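You operate a simulated robot arm through the tools that you are given. There is no shell and no other tool. Be economical: measure what you need, move in short steps, check, and stop when the job is done.

Carry out the task below with a simulated two-armed robot. There is one attempt and no reset: what you move stays moved.

JOB
Box the oldest tin labelled grey, push the newest to the back, set the teal-knob slider to reorder.
Fine: carton marked open, with the grey block from the bench in another cell. Set down upright: what you pick out.

It is judged by the outcome, as a careful person would: the job done as asked, and still so three seconds after it is handed in. It fails if anything else is knocked over, pushed out of place, dropped, spilled or broken.

ROBOT AND FRAMES
Two 7-joint arms with two-finger parallel grippers on one trunk, on a base that drives. Base frame: it is fixed to the floor where the robot stands at the start and does not move with it; the origin is under the middle of the robot, x ahead of it, y to its left, z up; the surface under the hand at the start is at about z = 860. Readings come in mm, degrees, newtons and seconds.
The left shoulder is at the start at [20, 138, 1637], the right one opposite. Places, roughly: slider with the teal knob [1600, -200, 1100]; tin labelled grey [1750, 0, 1250]. Payload 1.57 kg a hand.
Tool frame (each hand has its own): the origin (TCP) lies between the finger pads and is the grasp point; the fingertips stand 30 mm ahead of it; z points along the fingers, y is the line along which they close. Largest opening 80 mm; finger width 17, thickness 12; the body of the gripper, 40 by 82 mm, starts 80 mm behind the TCP.
Orientation is that of the tool frame in the base frame, as a unit quaternion [x, y, z, w]. With the fingers straight down and closing along the base's y, the tool's x points along the base's -x, its y along +y and its z along -z.

CONTROLS
- The arms move only by the tool play_rows. It takes "left_steps", "right_steps" or both (then of equal length, played together; a hand with none holds still); each is text: rows parted by semicolons, each of 7 numbers parted by spaces: the turn, a rotation vector about the base's x, y, z in degrees, then the shift along the base's x, y, z in mm, then the finger opening in mm, from 0 to 80. In form: ax ay az x y z claw; .... A call has 1 to 12 rows; each row shifts and turns the commanded pose from where the row before left it. Rows are played at 5 a second. More than 50 mm and 8.6 degrees between two rows, or a gripper value outside its range, and nothing of the call is played. A pose out of reach is approached as far as the arm can. The call stops where the force on the tool passes 50 N (or 10 N more than at its start, if that is more) or the arm is blocked; 0.2 s more then pass. The fingers move at their own pace (about 45 mm/s each) and stop on an object; they squeeze with about 29 N. The grip force told is the motor's: it shows also when the fingers shut on nothing. Time passes only in rows, and 0.2 s behind the last, so rows that do not move let the fingers close. The reply holds the time, the measured pose of the TCP, the force on the tool along the base axes, the opening and the grip force, in the units named above and with some noise, with the torque about the TCP (base axes, N m) and any sound that the robot's microphone picked up.
- Cameras (640 x 400 px; columns grow to the right, rows downward): "scene" is now at [172.1, 20.7, 1502.1]; the picture's right is [0.11, -0.99, 0.00], its down [-0.86, -0.10, -0.50] and it looks along [0.50, 0.06, -0.87] (base axes); focal length 220 px, centre (320, 200). "left" rides on the left gripper at [72, 7, -122] in its tool frame; the picture's right is [-0.09, 1.00, 0.00], its down [-0.84, -0.08, -0.54] and it looks along [-0.54, -0.05, 0.84] (tool axes); focal length 238 px, centre (320, 200). "right" rides on the right gripper at [72, -7, -122] in its tool frame; the picture's right is [0.09, 1.00, 0.00], its down [-0.84, 0.08, -0.54] and it looks along [-0.54, 0.05, 0.84] (tool axes); focal length 238 px, centre (320, 200). There is no depth. A picture from a camera that has moved, and an enlarged one, comes with that camera's place and axes in the base frame and with its lens. The place of the scene camera against the robot may be out by one fixed shift of up to 25 mm in any direction.
- snapshot(camera): a new picture of that camera. It takes no simulated time.
- slide_trunk(by): slides the trunk up (or, below 0, down) by that many mm; the arms and the scene camera ride with it, the base frame stays. It gives what a move gives, with no picture.
- steer(legs): drives the robot by 1 to 6 legs, each [ahead, left, turn to the left] in mm, mm and degrees, along the robot's own axes; the way and the turn of a leg run together, so that a leg with both is an arc; at most 1500 mm and 180 degrees a leg. The arms and the cameras ride along, it lands a little off, and it stops where it bumps. It gives what a move gives.
- turn_head(pan, tilt): turns the head with the scene camera to pan (to the left, within 60 degrees either way) and tilt (down, from -29 to 69), counted from straight ahead of the robot. It gives what a move gives.
- inspect(camera, box): a new picture of the part [left, top, right, bottom] of that camera's present view, enlarged. It takes no simulated time.
- job_done(): hands the job in; it is judged then, once.

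Go step by step. Nothing tells you exact positions but the pictures and the camera data: compare them with the known pose of the tool, close in by small moves and look again before you grip or let go. The budget is 120 turns and 92 pictures, counting those below and the enlarged ones. Unless the task says otherwise, let go and move clear before handing in, and close with one line.

The tools are called after "Request:" by a JSON object that holds its "method" and its "body". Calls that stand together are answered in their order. play_rows: Moves the arms, as the interface text tells. Its arguments: {"type":"object","properties":{"left_steps":{"type":"string"},"right_steps":{"type":"string"}},"required":[]} The other tools are called the same way: slide_trunk (by) slides the trunk up or down; steer (legs) drives the base; turn_head (pan, tilt) turns the head that bears the scene camera; snapshot (camera) takes a picture; inspect (camera, box) takes an enlarged picture of a part of a camera's view; job_done () hands the job in.

At the start:

```text
time_s: 0.0
left_ee_pos: [271.5, 117.1, 1260.8]
left_ee_rot: [0.0, 1.0, 0.0, 0.0]
left_wrist_force: [0.1, 0.5, 0.3]
left_ft_torque: [-0.03, 0.01, 0.02]
left_width: 79.8
left_finger_force: 0.1
right_ee_pos: [254.2, -150.4, 1229.1]
right_ee_rot: [0.001, 1.0, 0.0, 0.0]
right_wrist_force: [0.4, 0.7, 0.3]
right_ft_torque: [-0.01, 0.0, 0.01]
right_width: 80.0
right_finger_force: 0.0
trunk travel left (down, up): [-1012.0, 228.0]
robot x, y, heading: [0.1, 3.7, -0.0]
head pan, tilt: [6.5, 59.9]
```

scene: 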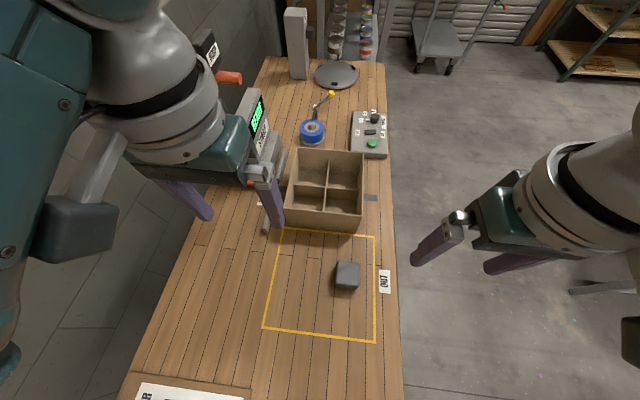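
right: 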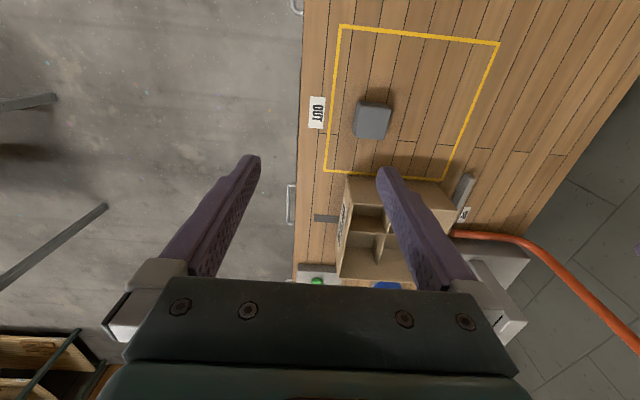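
left: 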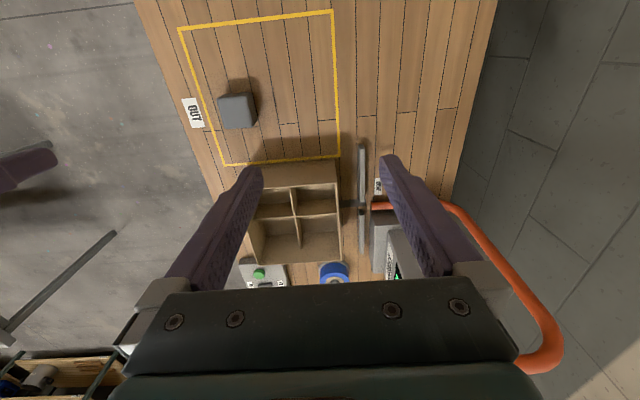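

I see a bench with a divided carton, a grey block, and a rack of tins farther ahead. I'll raise the head to look around first.

Request:
{"method": "turn_head", "body": {"pan": 0, "tilt": 15}}

Request:
{"method": "snapshot", "body": {"camera": "scene"}}

```text
time_s: 1.1
left_ee_pos: [271.6, 116.7, 1261.5]
left_ee_rot: [0.0, 1.0, 0.0, 0.0]
left_wrist_force: [-0.1, -0.8, -0.4]
left_ft_torque: [-0.03, 0.03, 0.0]
left_width: 79.9
left_finger_force: 0.0
right_ee_pos: [253.8, -149.0, 1228.8]
right_ee_rot: [0.0, 1.0, 0.001, 0.001]
right_wrist_force: [0.3, 0.2, 0.3]
right_ft_torque: [0.01, -0.01, 0.02]
right_width: 79.7
right_finger_force: 0.0
trunk travel left (down, up): [-1012.0, 228.0]
robot x, y, heading: [-0.8, 2.7, 0.0]
head pan, tilt: [0.0, 15.0]
```

```text
88 pictures are left
camera scene: at [199.2, 13.1, 1568.3], right [0.0, -1.0, 0.0], down [-0.26, 0.0, -0.97], along [0.97, 0.0, -0.26], focal length 220 px, centre (320, 200)
```

scene: 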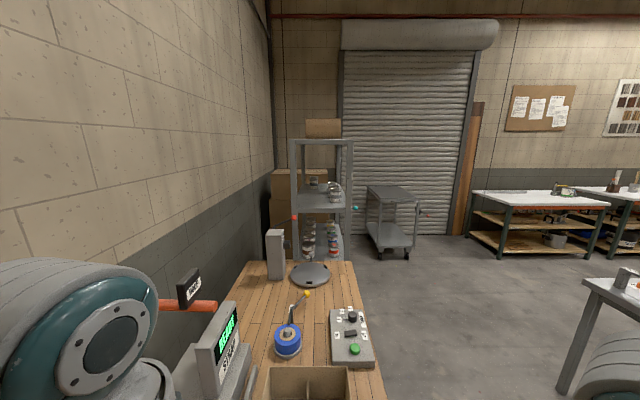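

Request:
{"method": "inspect", "body": {"camera": "scene", "box": [270, 120, 370, 280]}}

Request:
{"method": "inspect", "body": {"camera": "scene", "box": [170, 280, 400, 400]}}

```text
2.50 times, centred on (320, 200) of scene
camera zoom: at [199.2, 13.1, 1568.3], right [0.0, -1.0, 0.0], down [-0.26, 0.0, -0.97], along [0.97, 0.0, -0.26], focal length 550 px, centre (320, 200)
```

zoom: 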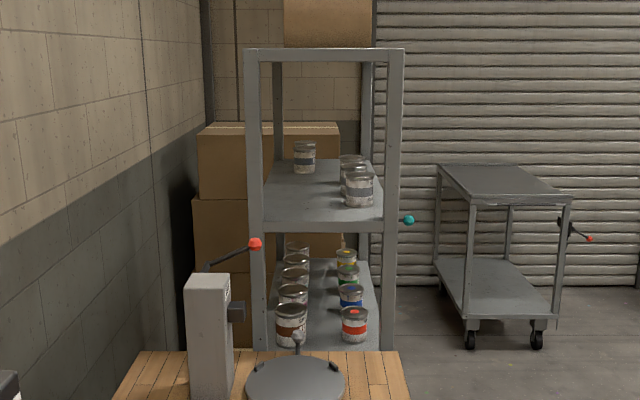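

```text
2.78 times, centred on (285, 340) of scene
camera zoom: at [199.2, 13.1, 1568.3], right [0.0, -1.0, 0.0], down [-0.26, 0.0, -0.97], along [0.97, 0.0, -0.26], focal length 612 px, centre (417, -190)
```

zoom: 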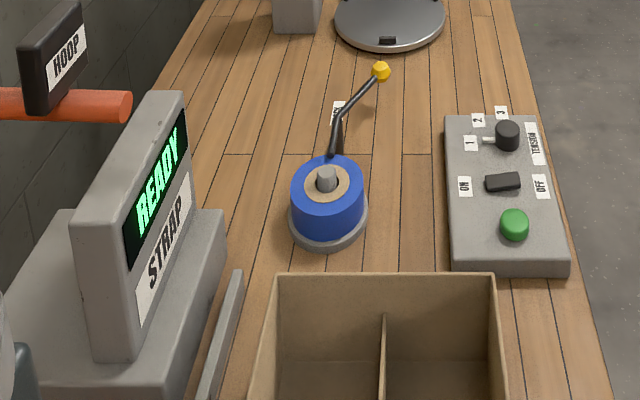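

Request:
{"method": "turn_head", "body": {"pan": 0, "tilt": 69}}

Request:
{"method": "snapshot", "body": {"camera": "scene"}}

Request:
{"method": "turn_head", "body": {"pan": -50, "tilt": 40}}

Request:
{"method": "snapshot", "body": {"camera": "scene"}}

```text
time_s: 2.4
left_ee_pos: [271.7, 116.7, 1262.2]
left_ee_rot: [0.0, 1.0, 0.0, 0.001]
left_wrist_force: [0.0, -1.3, -0.3]
left_ft_torque: [0.03, 0.0, 0.0]
left_width: 79.9
left_finger_force: 0.1
right_ee_pos: [253.0, -149.8, 1230.2]
right_ee_rot: [0.0, 1.0, 0.0, 0.0]
right_wrist_force: [-0.9, -0.2, 0.7]
right_ft_torque: [-0.01, 0.04, -0.03]
right_width: 80.0
right_finger_force: 0.0
trunk travel left (down, up): [-1012.0, 228.0]
robot x, y, heading: [0.3, -1.4, 0.1]
head pan, tilt: [0.0, 68.8]
```

```text
85 pictures are left
camera scene: at [161.7, 13.1, 1492.7], right [0.0, -1.0, 0.0], down [-0.93, 0.0, -0.36], along [0.36, 0.0, -0.93], focal length 220 px, centre (320, 200)
```

scene: 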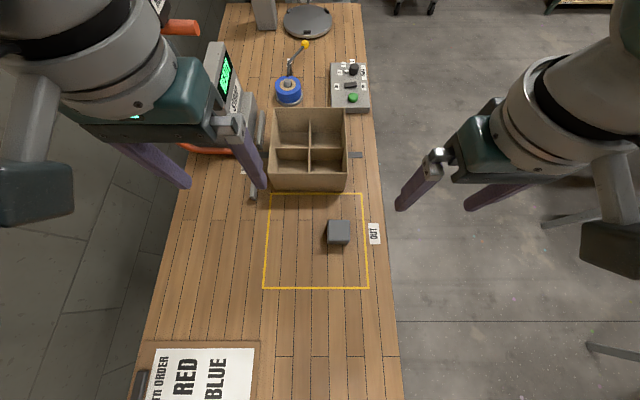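

```text
time_s: 3.5
left_ee_pos: [270.5, 116.8, 1260.8]
left_ee_rot: [0.0, 1.0, 0.0, 0.0]
left_wrist_force: [-0.5, -0.1, -0.1]
left_ft_torque: [0.0, 0.03, -0.02]
left_width: 79.9
left_finger_force: 0.1
right_ee_pos: [253.1, -150.3, 1229.1]
right_ee_rot: [-0.001, 1.0, 0.0, 0.0]
right_wrist_force: [-0.2, -0.2, -0.1]
right_ft_torque: [0.03, -0.01, -0.02]
right_width: 79.8
right_finger_force: 0.0
trunk travel left (down, up): [-1012.0, 228.0]
robot x, y, heading: [0.3, 1.5, 0.1]
head pan, tilt: [-50.0, 40.0]
```

```text
84 pictures are left
camera scene: at [160.4, -52.0, 1528.8], right [-0.77, -0.64, 0.0], down [-0.41, 0.49, -0.77], along [0.49, -0.59, -0.64], focal length 220 px, centre (320, 200)
```

scene: 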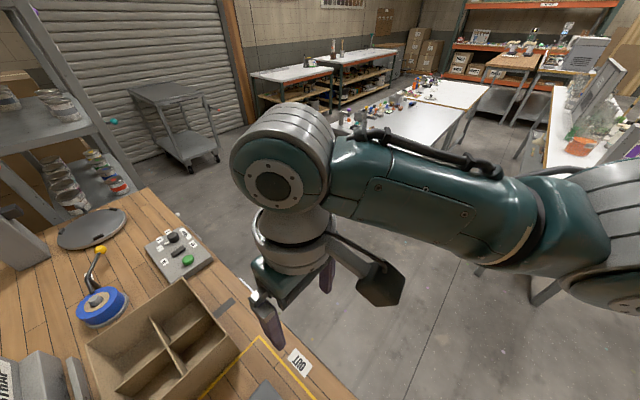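

The bench runs under my hands, and an aisle is open to the right. I'll move sideways into the aisle and look at the carton's labelled side.

Request:
{"method": "steer", "body": {"legs": [[0, -650, 0]]}}

Request:
{"method": "turn_head", "body": {"pan": 30, "tilt": 40}}

Request:
{"method": "snapshot", "body": {"camera": "scene"}}

```text
time_s: 7.2
left_ee_pos: [272.8, -536.9, 1261.9]
left_ee_rot: [-0.005, 1.0, 0.0, 0.0]
left_wrist_force: [-0.4, 0.5, -1.0]
left_ft_torque: [-0.03, 0.02, -0.01]
left_width: 80.2
left_finger_force: 0.1
right_ee_pos: [258.4, -802.3, 1229.2]
right_ee_rot: [-0.005, 1.0, 0.0, 0.0]
right_wrist_force: [-1.1, -0.4, -0.4]
right_ft_torque: [0.0, -0.02, 0.01]
right_width: 80.2
right_finger_force: 0.0
trunk travel left (down, up): [-1012.0, 228.0]
robot x, y, heading: [2.1, -655.5, 0.5]
head pan, tilt: [-50.0, 40.0]
```

```text
time_s: 8.7
left_ee_pos: [273.4, -536.8, 1260.9]
left_ee_rot: [-0.005, 1.0, 0.0, 0.0]
left_wrist_force: [-0.5, 0.3, -0.2]
left_ft_torque: [-0.02, 0.0, 0.02]
left_width: 79.9
left_finger_force: 0.1
right_ee_pos: [258.2, -803.6, 1229.2]
right_ee_rot: [-0.005, 1.0, 0.0, 0.0]
right_wrist_force: [-0.3, 0.5, 0.5]
right_ft_torque: [0.0, -0.02, 0.03]
right_width: 80.0
right_finger_force: 0.0
trunk travel left (down, up): [-1012.0, 228.0]
robot x, y, heading: [4.4, -652.6, 0.4]
head pan, tilt: [30.0, 40.0]
```

```text
83 pictures are left
camera scene: at [182.3, -598.4, 1528.8], right [0.51, -0.86, 0.0], down [-0.55, -0.33, -0.77], along [0.66, 0.39, -0.64], focal length 220 px, centre (320, 200)
```

scene: 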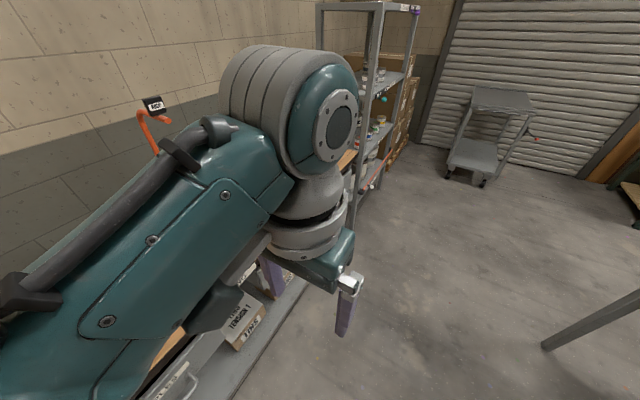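

Request:
{"method": "steer", "body": {"legs": [[500, -50, 0], [0, 0, 90]]}}

Request:
{"method": "turn_head", "body": {"pan": 0, "tilt": 40}}

Request:
{"method": "snapshot", "body": {"camera": "scene"}}

```text
time_s: 15.4
left_ee_pos: [386.1, -428.4, 1261.4]
left_ee_rot: [-0.705, 0.71, 0.0, 0.0]
left_wrist_force: [0.4, 0.6, 0.2]
left_ft_torque: [0.02, -0.03, -0.01]
left_width: 80.1
left_finger_force: 0.1
right_ee_pos: [652.2, -447.8, 1229.0]
right_ee_rot: [-0.705, 0.709, 0.0, 0.001]
right_wrist_force: [-0.6, 1.4, -0.7]
right_ft_torque: [0.01, -0.03, 0.05]
right_width: 80.2
right_finger_force: 0.0
trunk travel left (down, up): [-1012.0, 228.0]
robot x, y, heading: [501.5, -699.5, 89.6]
head pan, tilt: [30.0, 40.0]
```

```text
time_s: 16.4
left_ee_pos: [386.4, -428.9, 1260.5]
left_ee_rot: [-0.705, 0.71, 0.001, 0.0]
left_wrist_force: [0.1, 0.2, -0.1]
left_ft_torque: [0.01, -0.01, 0.01]
left_width: 80.1
left_finger_force: 0.1
right_ee_pos: [652.2, -448.2, 1229.5]
right_ee_rot: [-0.704, 0.71, 0.001, 0.0]
right_wrist_force: [0.5, -0.2, 0.6]
right_ft_torque: [0.03, 0.01, 0.0]
right_width: 80.2
right_finger_force: 0.1
trunk travel left (down, up): [-1012.0, 228.0]
robot x, y, heading: [502.2, -698.4, 89.9]
head pan, tilt: [0.0, 40.0]
```

```text
82 pictures are left
camera scene: at [507.3, -502.8, 1528.8], right [1.0, -0.01, 0.0], down [0.0, -0.64, -0.77], along [0.01, 0.77, -0.64], focal length 220 px, centre (320, 200)
```

scene: 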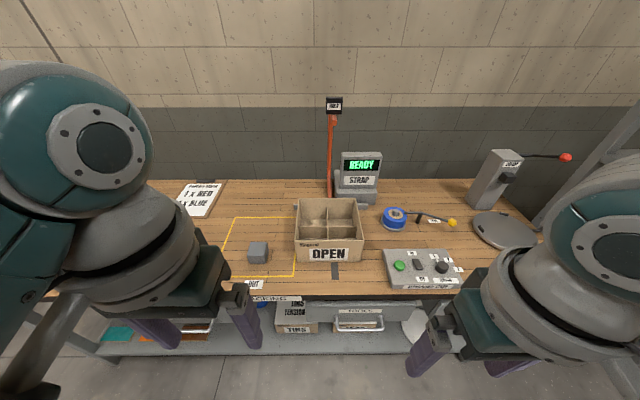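

Request:
{"method": "steer", "body": {"legs": [[0, -650, 0], [0, 0, -50]]}}

Request:
{"method": "turn_head", "body": {"pan": 0, "tilt": 25}}

Request:
{"method": "snapshot", "body": {"camera": "scene"}}

```text
time_s: 22.2
left_ee_pos: [1283.6, -442.6, 1261.3]
left_ee_rot: [-0.338, 0.941, 0.001, 0.0]
left_wrist_force: [0.2, 0.1, 0.6]
left_ft_torque: [-0.01, 0.02, -0.04]
left_width: 80.1
left_finger_force: 0.0
right_ee_pos: [1440.0, -658.8, 1229.7]
right_ee_rot: [-0.34, 0.94, 0.001, 0.0]
right_wrist_force: [0.5, 0.5, -0.5]
right_ft_torque: [0.01, 0.01, -0.02]
right_width: 80.0
right_finger_force: 0.1
trunk travel left (down, up): [-1012.0, 228.0]
robot x, y, heading: [1147.6, -704.8, 39.5]
head pan, tilt: [0.0, 40.0]
```

```text
time_s: 23.0
left_ee_pos: [1283.2, -441.8, 1261.1]
left_ee_rot: [-0.339, 0.941, 0.0, 0.0]
left_wrist_force: [-0.6, 0.4, 0.4]
left_ft_torque: [0.02, 0.02, -0.01]
left_width: 80.1
left_finger_force: 0.1
right_ee_pos: [1439.8, -658.6, 1228.2]
right_ee_rot: [-0.339, 0.941, 0.0, 0.0]
right_wrist_force: [-0.3, 1.3, -0.3]
right_ft_torque: [-0.01, 0.0, -0.03]
right_width: 80.2
right_finger_force: 0.1
trunk travel left (down, up): [-1012.0, 228.0]
robot x, y, heading: [1144.5, -704.2, 39.7]
head pan, tilt: [0.0, 25.0]
```

```text
81 pictures are left
camera scene: at [1302.5, -569.2, 1552.0], right [0.64, -0.77, 0.0], down [-0.33, -0.27, -0.91], along [0.7, 0.58, -0.42], focal length 220 px, centre (320, 200)
```

scene: 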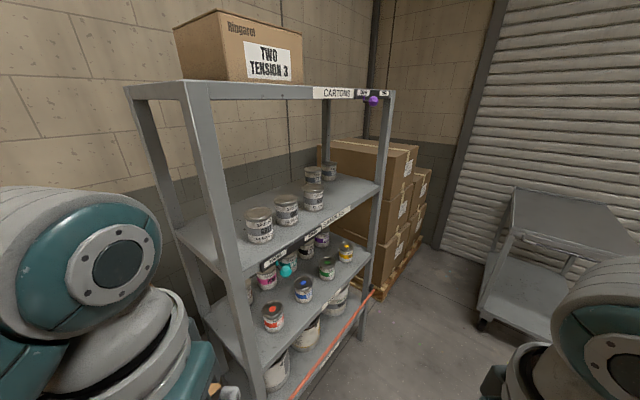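

The rack's front faces the aisle. I'll move squarely in front of it.

Request:
{"method": "steer", "body": {"legs": [[0, 0, 50], [0, -500, 0]]}}

Request:
{"method": "snapshot", "body": {"camera": "scene"}}

```text
time_s: 28.2
left_ee_pos: [1530.8, -432.2, 1259.9]
left_ee_rot: [0.709, -0.705, 0.0, 0.0]
left_wrist_force: [1.0, 0.7, 0.3]
left_ft_torque: [-0.03, -0.03, 0.0]
left_width: 80.0
left_finger_force: 0.0
right_ee_pos: [1797.9, -447.7, 1228.1]
right_ee_rot: [0.709, -0.705, 0.001, 0.0]
right_wrist_force: [0.0, 0.7, -0.2]
right_ft_torque: [-0.01, 0.01, 0.0]
right_width: 80.0
right_finger_force: 0.0
trunk travel left (down, up): [-1012.0, 228.0]
robot x, y, heading: [1649.5, -702.7, 90.4]
head pan, tilt: [0.0, 25.0]
```

```text
80 pictures are left
camera scene: at [1654.2, -497.5, 1552.1], right [1.0, 0.01, 0.0], down [0.0, -0.42, -0.91], along [-0.01, 0.91, -0.42], focal length 220 px, centre (320, 200)
```

scene: 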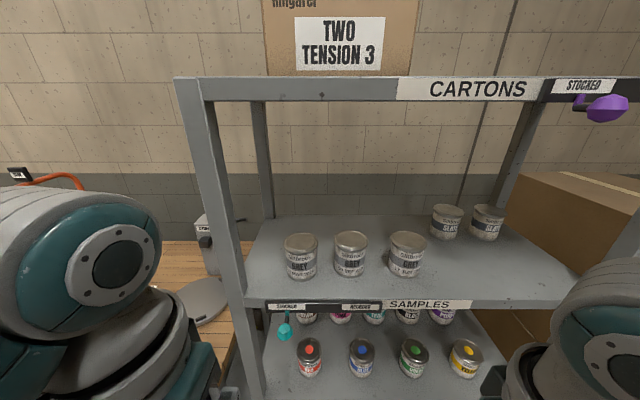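

Request:
{"method": "inspect", "body": {"camera": "scene", "box": [270, 195, 440, 295]}}

Request:
{"method": "inspect", "body": {"camera": "scene", "box": [240, 285, 400, 385]}}

Request:
{"method": "inspect", "body": {"camera": "scene", "box": [400, 190, 520, 265]}}

```text
3.76 times, centred on (355, 245) of scene
camera zoom: at [1654.2, -497.5, 1552.1], right [1.0, 0.01, 0.0], down [0.0, -0.42, -0.91], along [-0.01, 0.91, -0.42], focal length 829 px, centre (188, 31)
```

zoom: 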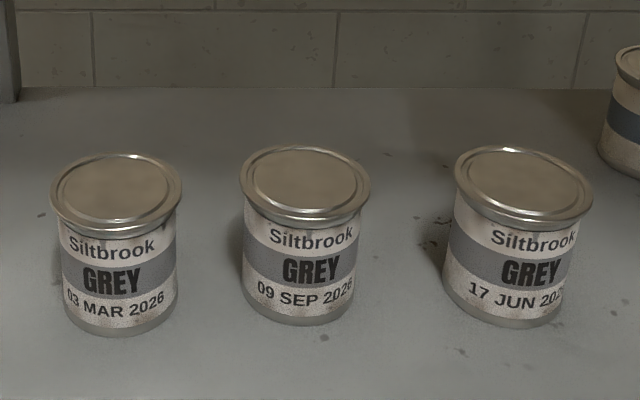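

```text
4.00 times, centred on (320, 335) of scene
camera zoom: at [1654.2, -497.5, 1552.1], right [1.0, 0.01, 0.0], down [0.0, -0.42, -0.91], along [-0.01, 0.91, -0.42], focal length 880 px, centre (320, -340)
```

zoom: 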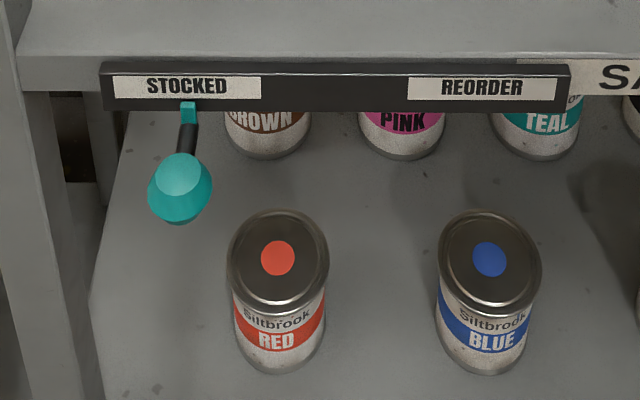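

```text
5.33 times, centred on (460, 228) of scene
camera zoom: at [1654.2, -497.5, 1552.1], right [1.0, 0.01, 0.0], down [0.0, -0.42, -0.91], along [-0.01, 0.91, -0.42], focal length 1174 px, centre (-427, 53)
```

zoom: 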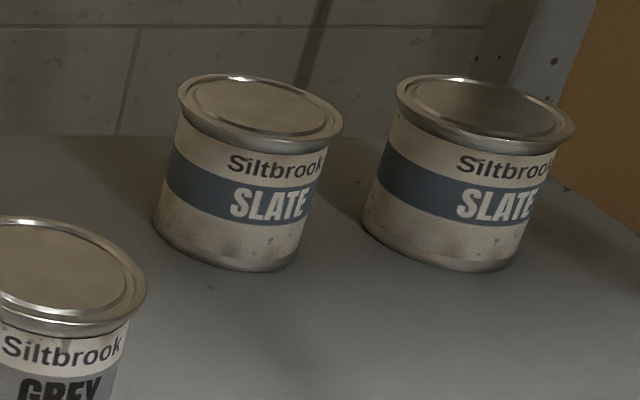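

The first date is 03 MAR 2026, but the other two years are cut off by the tins' curve. I'll move right to read them.

Request:
{"method": "steer", "body": {"legs": [[0, -150, 0]]}}

Request:
{"method": "inspect", "body": {"camera": "scene", "box": [200, 195, 360, 295]}}

```text
time_s: 29.6
left_ee_pos: [1680.6, -430.3, 1261.1]
left_ee_rot: [0.709, -0.705, 0.0, 0.0]
left_wrist_force: [-0.1, -0.4, -0.1]
left_ft_torque: [-0.04, 0.03, -0.01]
left_width: 80.0
left_finger_force: 0.0
right_ee_pos: [1947.6, -447.4, 1228.3]
right_ee_rot: [0.709, -0.706, 0.0, 0.0]
right_wrist_force: [-1.0, 0.5, -0.1]
right_ft_torque: [0.02, 0.02, 0.01]
right_width: 80.0
right_finger_force: 0.0
trunk travel left (down, up): [-1012.0, 228.0]
robot x, y, heading: [1799.1, -703.1, 90.4]
head pan, tilt: [0.0, 25.0]
```

```text
4.00 times, centred on (280, 245) of scene
camera zoom: at [1803.6, -496.6, 1552.1], right [1.0, 0.01, 0.0], down [0.0, -0.42, -0.91], along [-0.01, 0.91, -0.42], focal length 880 px, centre (480, 20)
```

zoom: 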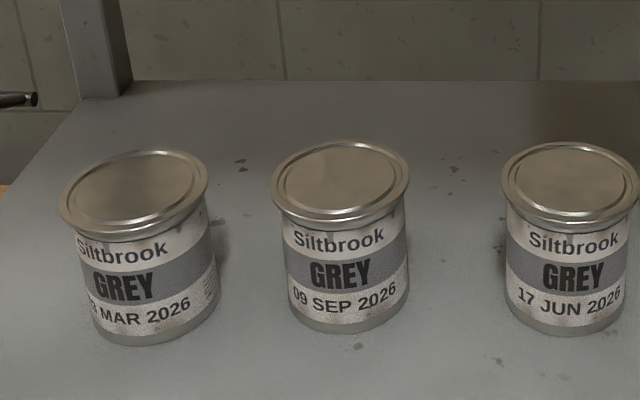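

Request:
{"method": "inspect", "body": {"camera": "scene", "box": [320, 240, 368, 285]}}

Request:
{"method": "snapshot", "body": {"camera": "scene"}}

```text
8.89 times, centred on (344, 262) of scene
camera zoom: at [1803.6, -496.6, 1552.1], right [1.0, 0.01, 0.0], down [0.0, -0.42, -0.91], along [-0.01, 0.91, -0.42], focal length 1956 px, centre (107, -356)
```

zoom: 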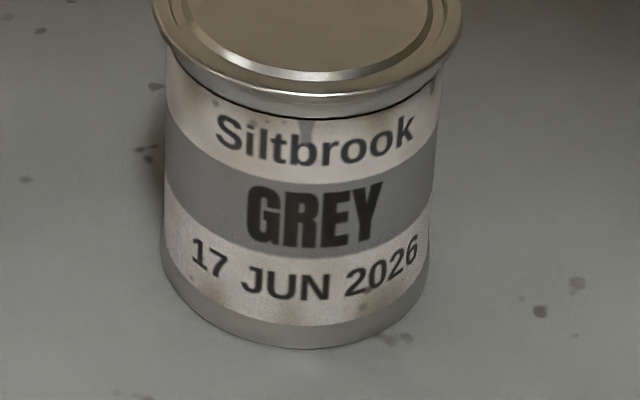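

```text
74 pictures are left
camera scene: at [1803.6, -496.6, 1552.1], right [1.0, 0.01, 0.0], down [0.0, -0.42, -0.91], along [-0.01, 0.91, -0.42], focal length 220 px, centre (320, 200)
```

scene: 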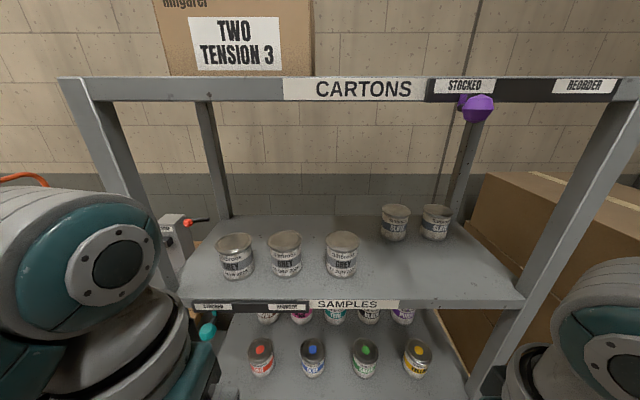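

All three grey dates are read: oldest is 03 MAR (left tin), newest 09 SEP (middle). The teal slider runs from STOCKED to REORDER along +x. I'll lower the trunk a bit and pitch the left hand to 45°.

Request:
{"method": "slide_trunk", "body": {"by": -100}}

Request:
{"method": "play_rows", "body": {"left_steps": "7.5 0 0 0 0 15 80;7.5 0 0 0 0 15 80;7.5 0 0 0 0 15 80;7.5 0 0 0 0 15 80;7.5 0 0 0 0 15 80;7.5 0 0 0 0 15 80;0 0 0 0 0 0 80"}}

Request:
{"method": "snapshot", "body": {"camera": "left"}}

Request:
{"method": "snapshot", "body": {"camera": "scene"}}

```text
time_s: 30.9
left_ee_pos: [1681.5, -430.9, 1161.1]
left_ee_rot: [0.709, -0.705, 0.0, 0.0]
left_wrist_force: [0.2, -0.9, -0.2]
left_ft_torque: [-0.02, -0.03, -0.01]
left_width: 79.7
left_finger_force: 0.1
right_ee_pos: [1948.2, -447.6, 1128.3]
right_ee_rot: [0.709, -0.705, -0.001, 0.001]
right_wrist_force: [0.2, 0.6, 0.0]
right_ft_torque: [-0.01, 0.02, 0.0]
right_width: 80.2
right_finger_force: 0.1
trunk travel left (down, up): [-912.0, 328.0]
robot x, y, heading: [1800.4, -700.9, 90.3]
head pan, tilt: [0.0, 25.0]
```

```text
time_s: 32.5
left_ee_pos: [1682.4, -430.5, 1248.7]
left_ee_rot: [0.655, -0.651, -0.27, -0.272]
left_wrist_force: [0.1, -0.1, 0.2]
left_ft_torque: [-0.01, 0.02, -0.01]
left_width: 79.9
left_finger_force: 0.1
left hand out of reach, approached as far as the arm can: row 6
right_ee_pos: [1947.5, -446.4, 1129.6]
right_ee_rot: [0.709, -0.705, 0.0, 0.0]
right_wrist_force: [0.7, 0.1, -0.3]
right_ft_torque: [-0.01, -0.02, 0.01]
right_width: 79.9
right_finger_force: 0.0
trunk travel left (down, up): [-912.0, 328.0]
robot x, y, heading: [1801.1, -704.4, 90.4]
head pan, tilt: [0.0, 25.0]
```

```text
73 pictures are left
camera left: at [1675.4, -566.2, 1282.8], right [-1.0, 0.06, 0.06], down [0.07, 0.21, 0.98], along [0.05, 0.98, -0.21], focal length 238 px, centre (320, 200)
```

left: 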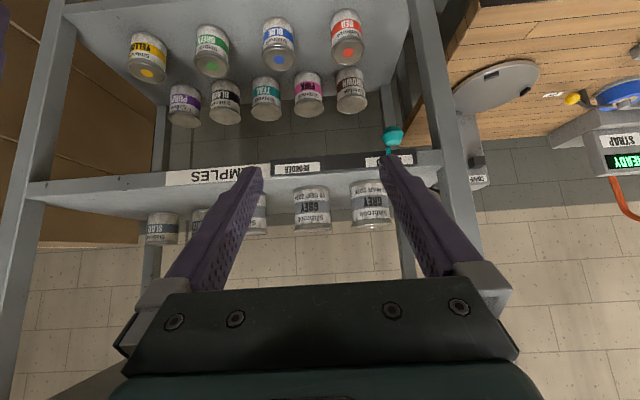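

```text
72 pictures are left
camera scene: at [1803.6, -496.6, 1452.1], right [1.0, 0.01, 0.0], down [0.0, -0.42, -0.91], along [-0.01, 0.91, -0.42], focal length 220 px, centre (320, 200)
```

scene: 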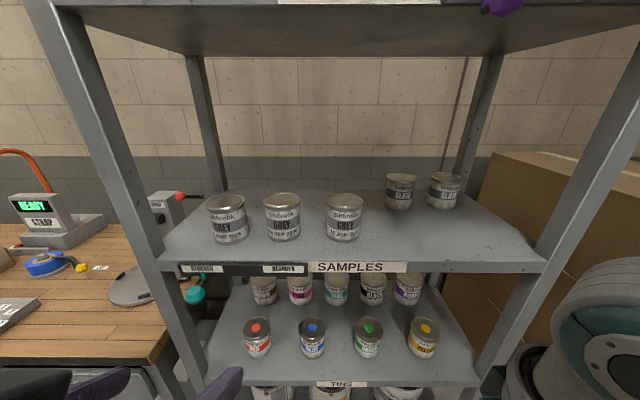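

Request:
{"method": "inspect", "body": {"camera": "left", "box": [240, 110, 440, 235]}}

Request:
{"method": "inspect", "body": {"camera": "scene", "box": [160, 180, 400, 330]}}

```text
3.20 times, centred on (340, 172) of left
camera zoom: at [1675.4, -566.2, 1282.8], right [-1.0, 0.06, 0.06], down [0.07, 0.21, 0.98], along [0.05, 0.98, -0.21], focal length 763 px, centre (256, 288)
```

zoom: 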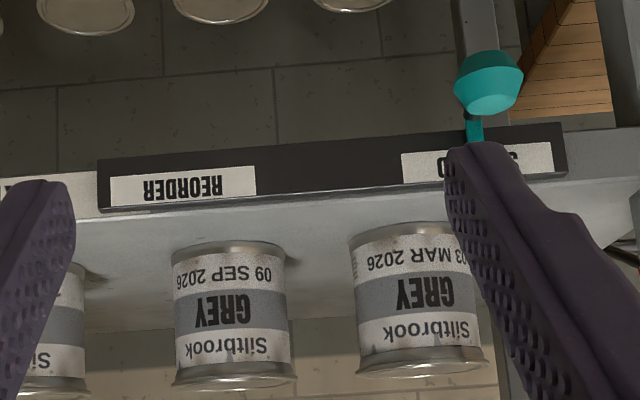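

```text
2.67 times, centred on (280, 255) of scene
camera zoom: at [1803.6, -496.6, 1452.1], right [1.0, 0.01, 0.0], down [0.0, -0.42, -0.91], along [-0.01, 0.91, -0.42], focal length 587 px, centre (427, 53)
```

zoom: 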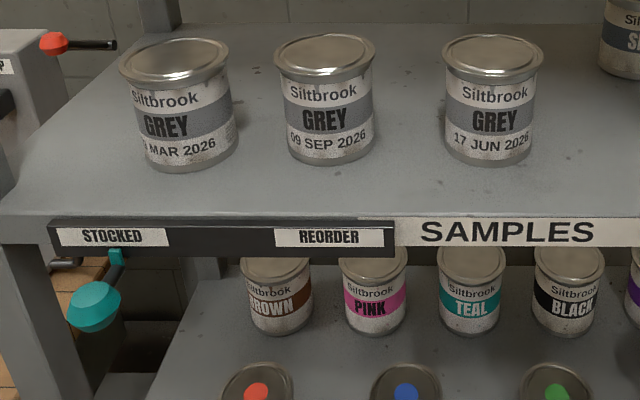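

Request:
{"method": "play_rows", "body": {"left_steps": "0 0 0 0 45 0 80;0 0 0 0 45 0 80;0 0 0 -20 40 0 80;0 0 0 -20 0 0 80;0 0 0 0 0 0 80"}}

Request:
{"method": "snapshot", "body": {"camera": "left"}}

```text
time_s: 33.7
left_ee_pos: [1642.3, -298.6, 1249.1]
left_ee_rot: [0.655, -0.651, -0.27, -0.272]
left_wrist_force: [0.0, 0.0, -0.5]
left_ft_torque: [0.0, 0.0, 0.0]
left_width: 79.9
left_finger_force: 0.0
right_ee_pos: [1947.1, -447.1, 1129.7]
right_ee_rot: [0.709, -0.705, 0.001, 0.0]
right_wrist_force: [0.7, 0.1, -0.7]
right_ft_torque: [0.01, 0.0, 0.01]
right_width: 79.8
right_finger_force: 0.2
trunk travel left (down, up): [-912.0, 328.0]
robot x, y, heading: [1801.1, -700.8, 90.2]
head pan, tilt: [0.0, 25.0]
```

```text
69 pictures are left
camera left: at [1635.3, -435.3, 1283.0], right [-1.0, 0.06, 0.06], down [0.07, 0.21, 0.98], along [0.05, 0.98, -0.21], focal length 238 px, centre (320, 200)
```

left: 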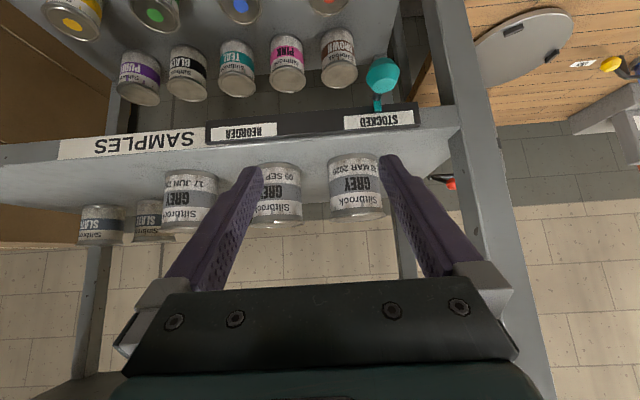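

Request:
{"method": "inspect", "body": {"camera": "left", "box": [240, 110, 440, 235]}}

```text
3.20 times, centred on (340, 172) of left
camera zoom: at [1635.3, -435.3, 1283.0], right [-1.0, 0.06, 0.06], down [0.07, 0.21, 0.98], along [0.05, 0.98, -0.21], focal length 763 px, centre (256, 288)
```

zoom: 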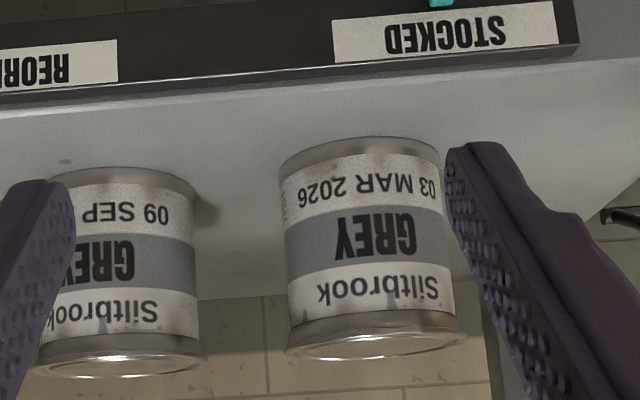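

Using the wrist camera, I place tin 1 at about x 1600, y -84, lid z 1241, shelf z 1154. I'll steepen the pitch to about 55° and line up in front of it.

Request:
{"method": "play_rows", "body": {"left_steps": "5 0 0 -21 20 -10 80;5 0 0 -21 20 -10 80;0 0 0 0 20 -20 80;0 0 0 0 0 0 80"}}

Request:
{"method": "snapshot", "body": {"camera": "left"}}

Request:
{"method": "snapshot", "body": {"camera": "scene"}}

```text
time_s: 34.7
left_ee_pos: [1601.2, -238.1, 1208.9]
left_ee_rot: [0.629, -0.625, -0.325, -0.328]
left_wrist_force: [-0.3, -0.3, -0.3]
left_ft_torque: [-0.03, -0.01, 0.01]
left_width: 79.9
left_finger_force: 0.1
right_ee_pos: [1947.7, -446.6, 1128.1]
right_ee_rot: [0.709, -0.705, -0.001, 0.001]
right_wrist_force: [-0.1, -1.0, 0.4]
right_ft_torque: [0.04, 0.07, -0.03]
right_width: 80.0
right_finger_force: 0.0
trunk travel left (down, up): [-912.0, 328.0]
robot x, y, heading: [1798.4, -701.1, 89.9]
head pan, tilt: [0.0, 25.0]
```

```text
67 pictures are left
camera left: at [1593.5, -379.4, 1217.8], right [-1.0, 0.05, 0.07], down [0.07, 0.04, 1.0], along [0.05, 1.0, -0.04], focal length 238 px, centre (320, 200)
```

left: 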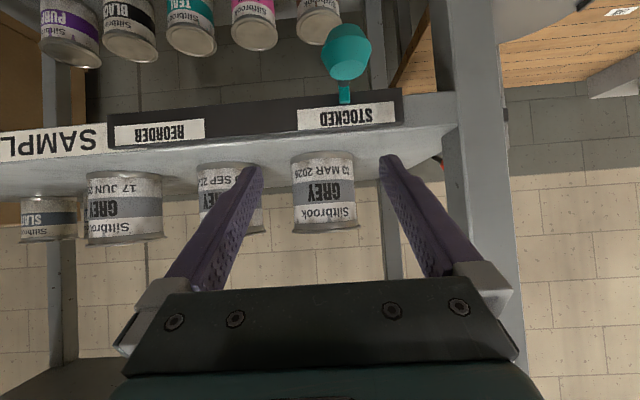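

```text
66 pictures are left
camera scene: at [1803.6, -496.6, 1452.1], right [1.0, 0.01, 0.0], down [0.0, -0.42, -0.91], along [-0.01, 0.91, -0.42], focal length 220 px, centre (320, 200)
```

scene: 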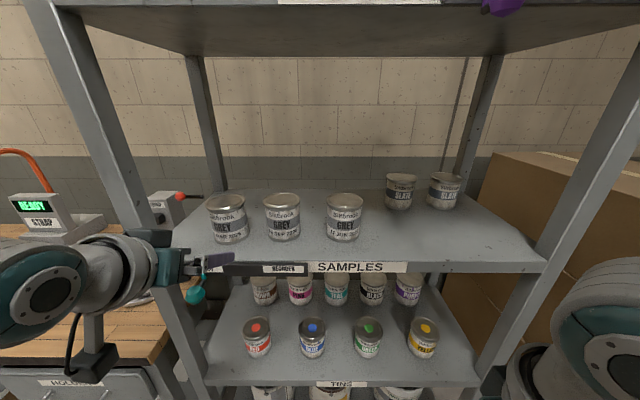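

I turned it the wrong way: it's at 35° below horizontal and should be 55°. I'll rotate back 20°.

Request:
{"method": "play_rows", "body": {"left_steps": "-7 0 0 0 0 0 80;-7 0 0 0 0 0 80;-6 0 0 0 0 0 80;0 0 0 0 0 0 80"}}

Request:
{"method": "inspect", "body": {"camera": "left", "box": [220, 60, 420, 185]}}

Request:
{"method": "snapshot", "body": {"camera": "left"}}

```text
time_s: 35.7
left_ee_pos: [1600.0, -239.0, 1209.4]
left_ee_rot: [0.677, -0.673, -0.211, -0.213]
left_wrist_force: [0.3, 0.0, 0.3]
left_ft_torque: [-0.01, -0.02, 0.02]
left_width: 80.3
left_finger_force: 0.1
right_ee_pos: [1948.1, -447.5, 1129.5]
right_ee_rot: [0.709, -0.705, -0.001, 0.0]
right_wrist_force: [0.5, -0.6, -1.8]
right_ft_torque: [-0.01, -0.01, 0.01]
right_width: 79.8
right_finger_force: 0.1
trunk travel left (down, up): [-912.0, 328.0]
robot x, y, heading: [1796.5, -697.2, 90.2]
head pan, tilt: [0.0, 25.0]
```

```text
3.20 times, centred on (320, 122) of left
camera zoom: at [1593.3, -367.5, 1266.1], right [-1.0, 0.07, 0.05], down [0.07, 0.38, 0.92], along [0.05, 0.92, -0.38], focal length 763 px, centre (320, 448)
```

zoom: 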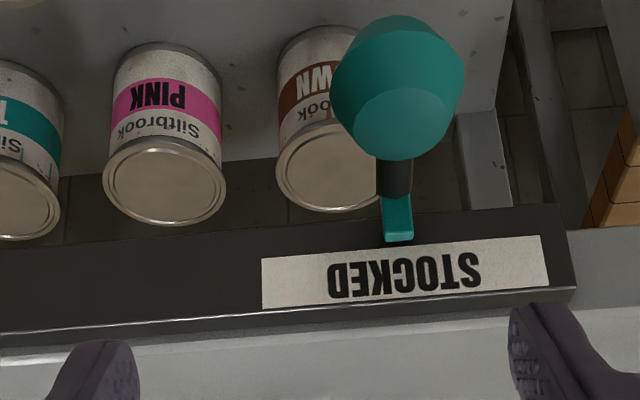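

```text
64 pictures are left
camera left: at [1593.3, -367.5, 1266.1], right [-1.0, 0.07, 0.05], down [0.07, 0.38, 0.92], along [0.05, 0.92, -0.38], focal length 238 px, centre (320, 200)
```

left: 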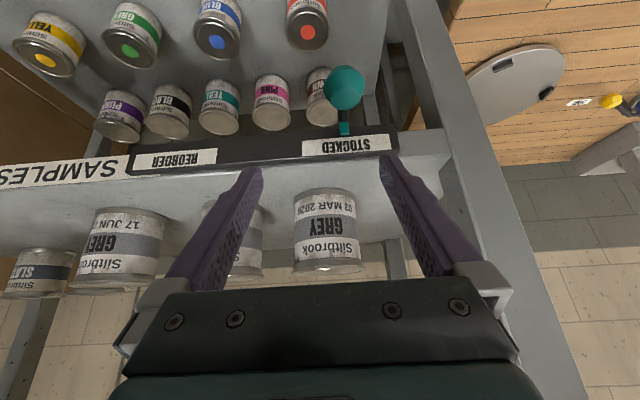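

Request:
{"method": "inspect", "body": {"camera": "left", "box": [240, 170, 400, 270]}}

```text
4.00 times, centred on (320, 220) of left
camera zoom: at [1593.3, -367.5, 1266.1], right [-1.0, 0.07, 0.05], down [0.07, 0.38, 0.92], along [0.05, 0.92, -0.38], focal length 953 px, centre (320, 120)
```

zoom: 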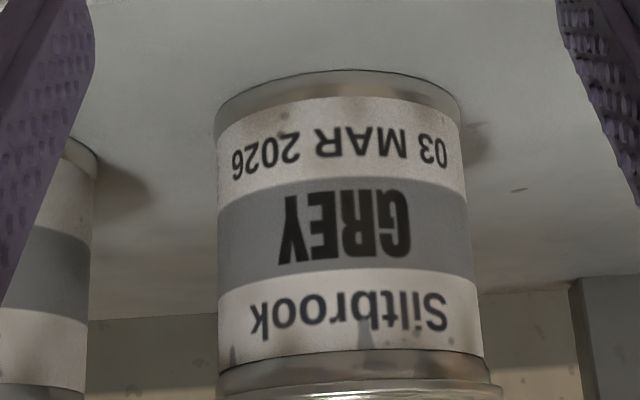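

I need a better distance to the tin, so I'll shift sideways 60 mm for parallax.

Request:
{"method": "play_rows", "body": {"left_steps": "0 0 0 30 0 0 80;0 0 0 30 0 0 80;0 0 0 0 0 0 80"}}

Request:
{"method": "inspect", "body": {"camera": "left", "box": [290, 180, 450, 280]}}

```text
time_s: 36.5
left_ee_pos: [1660.2, -238.5, 1207.9]
left_ee_rot: [0.676, -0.672, -0.212, -0.213]
left_wrist_force: [-0.7, 0.9, 0.2]
left_ft_torque: [-0.03, -0.01, 0.0]
left_width: 80.1
left_finger_force: 0.0
right_ee_pos: [1946.9, -446.8, 1128.7]
right_ee_rot: [0.709, -0.705, 0.0, 0.0]
right_wrist_force: [0.1, 1.0, 0.1]
right_ft_torque: [0.01, 0.0, -0.03]
right_width: 80.0
right_finger_force: 0.0
trunk travel left (down, up): [-912.0, 328.0]
robot x, y, heading: [1795.8, -698.3, 90.0]
head pan, tilt: [0.0, 25.0]
```

```text
4.00 times, centred on (370, 230) of left
camera zoom: at [1653.7, -367.1, 1265.2], right [-1.0, 0.07, 0.05], down [0.07, 0.37, 0.92], along [0.05, 0.92, -0.38], focal length 953 px, centre (120, 80)
```

zoom: 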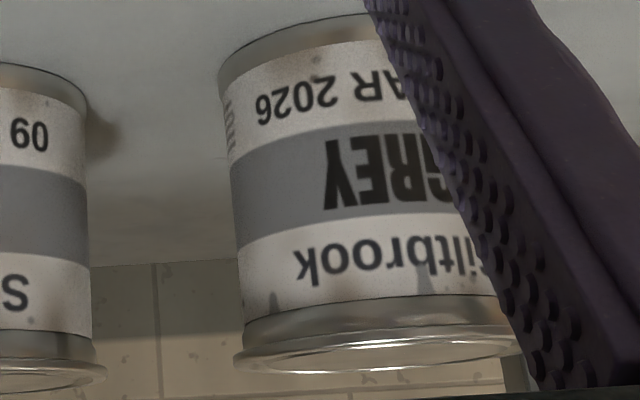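

Parallax puts tin 1's axis at about (1602, -98) with a body roughly 74 mm wide. I'll approach to just short of it and check.

Request:
{"method": "play_rows", "body": {"left_steps": "0 0 0 -29 0 1 80;0 0 0 -29 0 1 80;0 0 0 0 40 0 80;0 0 0 0 40 0 80;0 0 0 0 0 0 80"}}

Request:
{"method": "snapshot", "body": {"camera": "left"}}

Request:
{"method": "inspect", "body": {"camera": "scene", "box": [130, 170, 330, 295]}}

```text
time_s: 37.7
left_ee_pos: [1602.5, -158.6, 1210.6]
left_ee_rot: [0.676, -0.672, -0.212, -0.214]
left_wrist_force: [0.0, -0.3, -1.0]
left_ft_torque: [0.01, -0.03, -0.03]
left_width: 80.3
left_finger_force: 0.1
right_ee_pos: [1947.7, -447.3, 1128.4]
right_ee_rot: [0.709, -0.705, 0.0, 0.0]
right_wrist_force: [-0.3, -0.4, -0.1]
right_ft_torque: [-0.02, 0.0, 0.02]
right_width: 80.0
right_finger_force: 0.1
trunk travel left (down, up): [-912.0, 328.0]
robot x, y, heading: [1798.7, -703.2, 90.3]
head pan, tilt: [0.0, 25.0]
```

```text
61 pictures are left
camera left: at [1595.8, -287.2, 1268.6], right [-1.0, 0.07, 0.05], down [0.07, 0.37, 0.92], along [0.05, 0.92, -0.38], focal length 238 px, centre (320, 200)
```

left: 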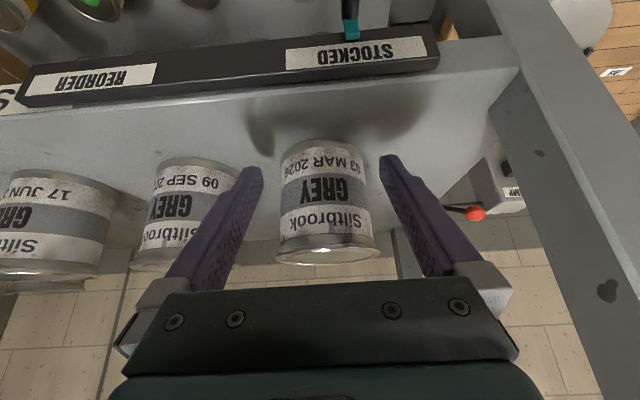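

```text
3.20 times, centred on (230, 232) of scene
camera zoom: at [1803.6, -496.6, 1452.1], right [1.0, 0.01, 0.0], down [0.0, -0.42, -0.91], along [-0.01, 0.91, -0.42], focal length 704 px, centre (608, 96)
```

zoom: 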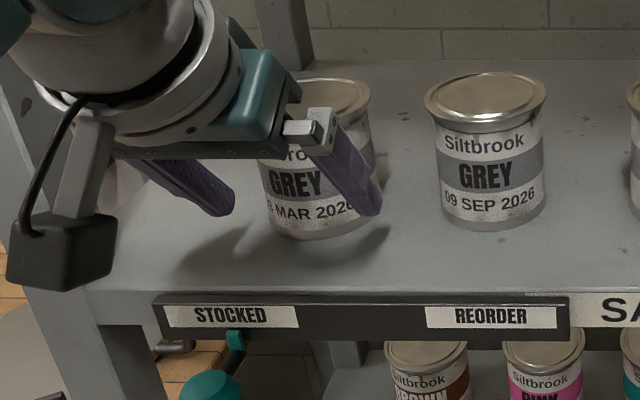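

Request:
{"method": "play_rows", "body": {"left_steps": "0 0 0 0 15 0 80;0 0 0 0 15 0 80;0 0 0 0 15 0 80;0 0 0 0 0 0 80"}}

Request:
{"method": "snapshot", "body": {"camera": "left"}}

Request:
{"method": "inspect", "body": {"camera": "scene", "box": [130, 170, 330, 295]}}

```text
time_s: 38.7
left_ee_pos: [1601.6, -125.4, 1213.6]
left_ee_rot: [0.677, -0.672, -0.212, -0.213]
left_wrist_force: [0.0, -0.1, -0.2]
left_ft_torque: [-0.04, -0.03, 0.01]
left_width: 80.0
left_finger_force: 0.0
left hand out of reach, approached as far as the arm can: row 3
right_ee_pos: [1947.5, -446.7, 1128.2]
right_ee_rot: [0.709, -0.705, 0.0, 0.0]
right_wrist_force: [-0.6, 0.0, 0.1]
right_ft_torque: [-0.03, 0.03, 0.01]
right_width: 80.2
right_finger_force: 0.1
trunk travel left (down, up): [-912.0, 328.0]
robot x, y, heading: [1800.3, -700.3, 90.3]
head pan, tilt: [0.0, 25.0]
```

```text
59 pictures are left
camera left: at [1594.9, -253.2, 1271.5], right [-1.0, 0.07, 0.05], down [0.07, 0.37, 0.92], along [0.05, 0.92, -0.38], focal length 238 px, centre (320, 200)
```

left: 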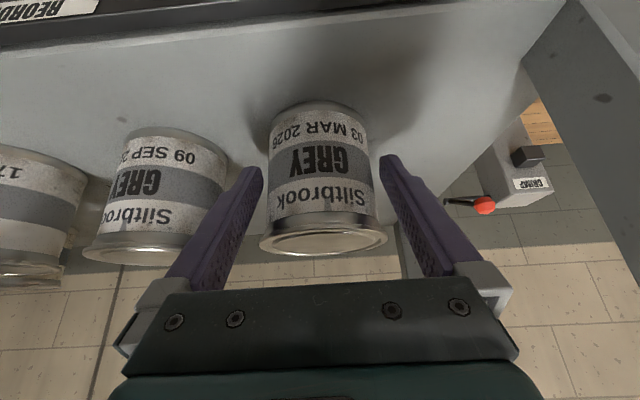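

```text
3.20 times, centred on (230, 232) of scene
camera zoom: at [1803.6, -496.6, 1452.1], right [1.0, 0.01, 0.0], down [0.0, -0.42, -0.91], along [-0.01, 0.91, -0.42], focal length 704 px, centre (608, 96)
```

zoom: 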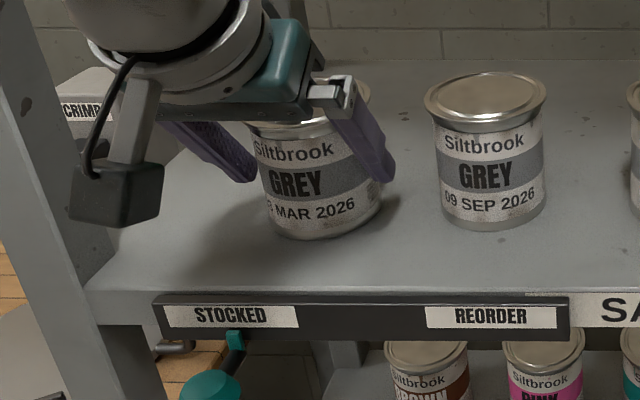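

The arm is at its reach limit, so I'll retract, bring the base closer, and come in again.

Request:
{"method": "play_rows", "body": {"left_steps": "0 0 0 0 -45 0 80;0 0 0 0 -45 0 80;0 0 0 0 -40 0 80;0 0 0 45 -10 0 80;0 0 0 0 0 0 80"}}

Request:
{"method": "steer", "body": {"legs": [[0, 45, 0], [120, 0, 0]]}}

Request:
{"method": "snapshot", "body": {"camera": "left"}}

Request:
{"method": "snapshot", "body": {"camera": "scene"}}

```text
time_s: 39.1
left_ee_pos: [1597.9, -148.0, 1188.3]
left_ee_rot: [0.687, -0.675, -0.192, -0.189]
left_wrist_force: [0.7, -0.5, 15.1]
left_ft_torque: [0.12, 0.27, 0.21]
left_width: 80.1
left_finger_force: 0.0
right_ee_pos: [1948.9, -445.7, 1129.6]
right_ee_rot: [0.709, -0.705, 0.0, 0.0]
right_wrist_force: [0.3, 0.1, 0.1]
right_ft_torque: [-0.03, -0.03, -0.01]
right_width: 80.0
right_finger_force: 0.0
trunk travel left (down, up): [-912.0, 328.0]
robot x, y, heading: [1800.3, -700.6, 90.3]
head pan, tilt: [0.0, 25.0]
stopped in row 1 (left hand): the force on the tool passed its limit at 189 N (the readings are from after the stop); the commanded pose is now the measured one
```

```text
time_s: 39.9
left_ee_pos: [1582.0, -149.7, 1190.1]
left_ee_rot: [0.685, -0.677, -0.187, -0.194]
left_wrist_force: [-2.4, -1.0, 3.1]
left_ft_torque: [0.01, 0.27, 0.1]
left_width: 80.0
left_finger_force: 0.1
right_ee_pos: [1924.2, -447.9, 1127.0]
right_ee_rot: [0.709, -0.705, 0.0, 0.001]
right_wrist_force: [0.4, -0.4, -0.2]
right_ft_torque: [-0.02, 0.0, 0.01]
right_width: 80.2
right_finger_force: 0.0
trunk travel left (down, up): [-912.0, 328.0]
robot x, y, heading: [1778.9, -702.5, 90.3]
head pan, tilt: [0.0, 25.0]
stopped in leg 1: the force on the tool passed its limit at 61 N (the readings are from after the stop); the commanded pose is now the measured one
```

```text
57 pictures are left
camera left: at [1574.4, -274.3, 1256.3], right [-1.0, 0.07, 0.03], down [0.06, 0.43, 0.9], along [0.05, 0.9, -0.44], focal length 238 px, centre (320, 200)
```

left: 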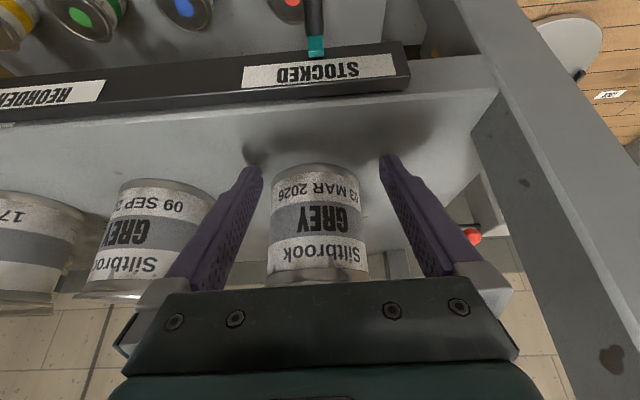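

```text
56 pictures are left
camera scene: at [1780.3, -497.2, 1451.9], right [1.0, 0.01, 0.0], down [0.0, -0.42, -0.91], along [0.0, 0.91, -0.42], focal length 220 px, centre (320, 200)
```

scene: 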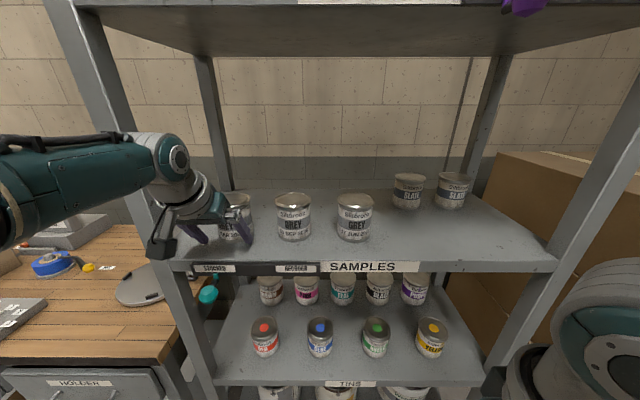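

The hand dipped onto the shelf while leaving the reach limit, but the tins still stand. I'll lift gently and retract.

Request:
{"method": "play_rows", "body": {"left_steps": "0 0 0 0 0 8 80;0 0 0 0 0 8 80;0 0 0 0 0 8 80;0 0 0 0 0 0 80"}}

```text
time_s: 40.9
left_ee_pos: [1582.2, -149.7, 1213.9]
left_ee_rot: [0.685, -0.676, -0.187, -0.196]
left_wrist_force: [0.1, 1.5, 0.1]
left_ft_torque: [0.02, 0.0, 0.01]
left_width: 79.8
left_finger_force: 0.1
right_ee_pos: [1924.9, -449.2, 1128.6]
right_ee_rot: [0.709, -0.705, 0.002, -0.001]
right_wrist_force: [-0.6, 0.6, -0.1]
right_ft_torque: [0.01, -0.03, 0.0]
right_width: 80.1
right_finger_force: 0.1
trunk travel left (down, up): [-912.0, 328.0]
robot x, y, heading: [1771.0, -704.3, 90.3]
head pan, tilt: [0.0, 25.0]
```

Request:
{"method": "play_rows", "body": {"left_steps": "0 0 0 0 -25 2 80;0 0 0 0 -25 0 80;0 0 0 0 -25 0 80;0 0 0 0 -25 0 80;0 0 0 0 0 0 80"}}

```text
time_s: 42.1
left_ee_pos: [1583.4, -249.7, 1215.4]
left_ee_rot: [0.685, -0.677, -0.186, -0.194]
left_wrist_force: [0.0, -0.2, 1.2]
left_ft_torque: [0.02, 0.01, -0.04]
left_width: 80.1
left_finger_force: 0.1
right_ee_pos: [1925.3, -448.1, 1128.7]
right_ee_rot: [0.709, -0.706, 0.001, 0.0]
right_wrist_force: [0.0, 1.0, -0.2]
right_ft_torque: [0.01, 0.01, 0.02]
right_width: 80.0
right_finger_force: 0.1
trunk travel left (down, up): [-912.0, 328.0]
robot x, y, heading: [1773.3, -704.0, 90.4]
head pan, tilt: [0.0, 25.0]
```

Request:
{"method": "play_rows", "body": {"left_steps": "3.8 0.65 0 18.6 -25 0 80;0 0 0 0 -25 0 80;0 0 0 0 0 0 80"}}

```text
time_s: 42.9
left_ee_pos: [1601.1, -299.8, 1215.0]
left_ee_rot: [0.678, -0.671, -0.212, -0.213]
left_wrist_force: [0.8, 0.5, 0.6]
left_ft_torque: [0.03, 0.04, -0.01]
left_width: 79.9
left_finger_force: 0.0
right_ee_pos: [1925.3, -448.9, 1129.0]
right_ee_rot: [0.709, -0.705, 0.0, 0.0]
right_wrist_force: [0.8, 0.1, 0.4]
right_ft_torque: [-0.02, 0.0, -0.01]
right_width: 79.7
right_finger_force: 0.1
trunk travel left (down, up): [-912.0, 328.0]
robot x, y, heading: [1775.6, -701.4, 90.4]
head pan, tilt: [0.0, 25.0]
```

Request:
{"method": "steer", "body": {"legs": [[130, 0, 0]]}}

Request:
{"method": "snapshot", "body": {"camera": "scene"}}

Request:
{"method": "snapshot", "body": {"camera": "left"}}

```text
time_s: 44.2
left_ee_pos: [1600.3, -169.3, 1215.6]
left_ee_rot: [0.677, -0.672, -0.211, -0.214]
left_wrist_force: [-0.4, 0.0, 0.2]
left_ft_torque: [0.01, 0.01, -0.01]
left_width: 80.2
left_finger_force: 0.1
right_ee_pos: [1923.3, -318.1, 1128.5]
right_ee_rot: [0.709, -0.705, 0.001, 0.0]
right_wrist_force: [0.9, -0.4, 0.1]
right_ft_torque: [0.01, -0.01, 0.0]
right_width: 80.1
right_finger_force: 0.0
trunk travel left (down, up): [-912.0, 328.0]
robot x, y, heading: [1775.8, -573.7, 90.1]
head pan, tilt: [0.0, 25.0]
```

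```text
55 pictures are left
camera scene: at [1780.0, -367.2, 1452.1], right [1.0, 0.0, 0.0], down [0.0, -0.42, -0.91], along [0.0, 0.91, -0.42], focal length 220 px, centre (320, 200)
```

scene: 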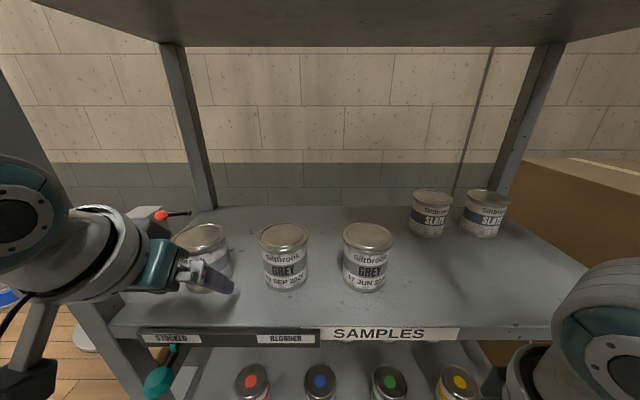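

```text
54 pictures are left
camera left: at [1593.8, -298.4, 1273.1], right [-1.0, 0.07, 0.05], down [0.07, 0.38, 0.92], along [0.04, 0.92, -0.38], focal length 238 px, centre (320, 200)
```

left: 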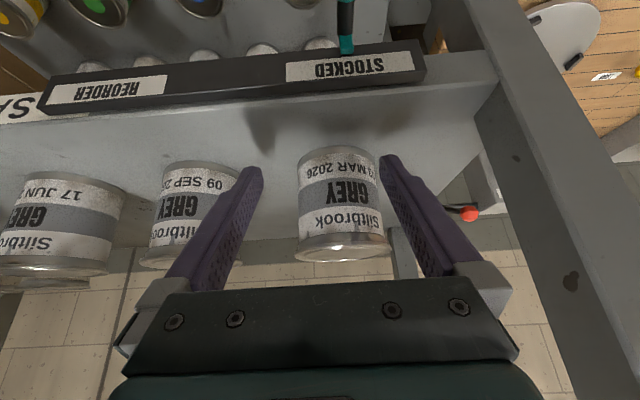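

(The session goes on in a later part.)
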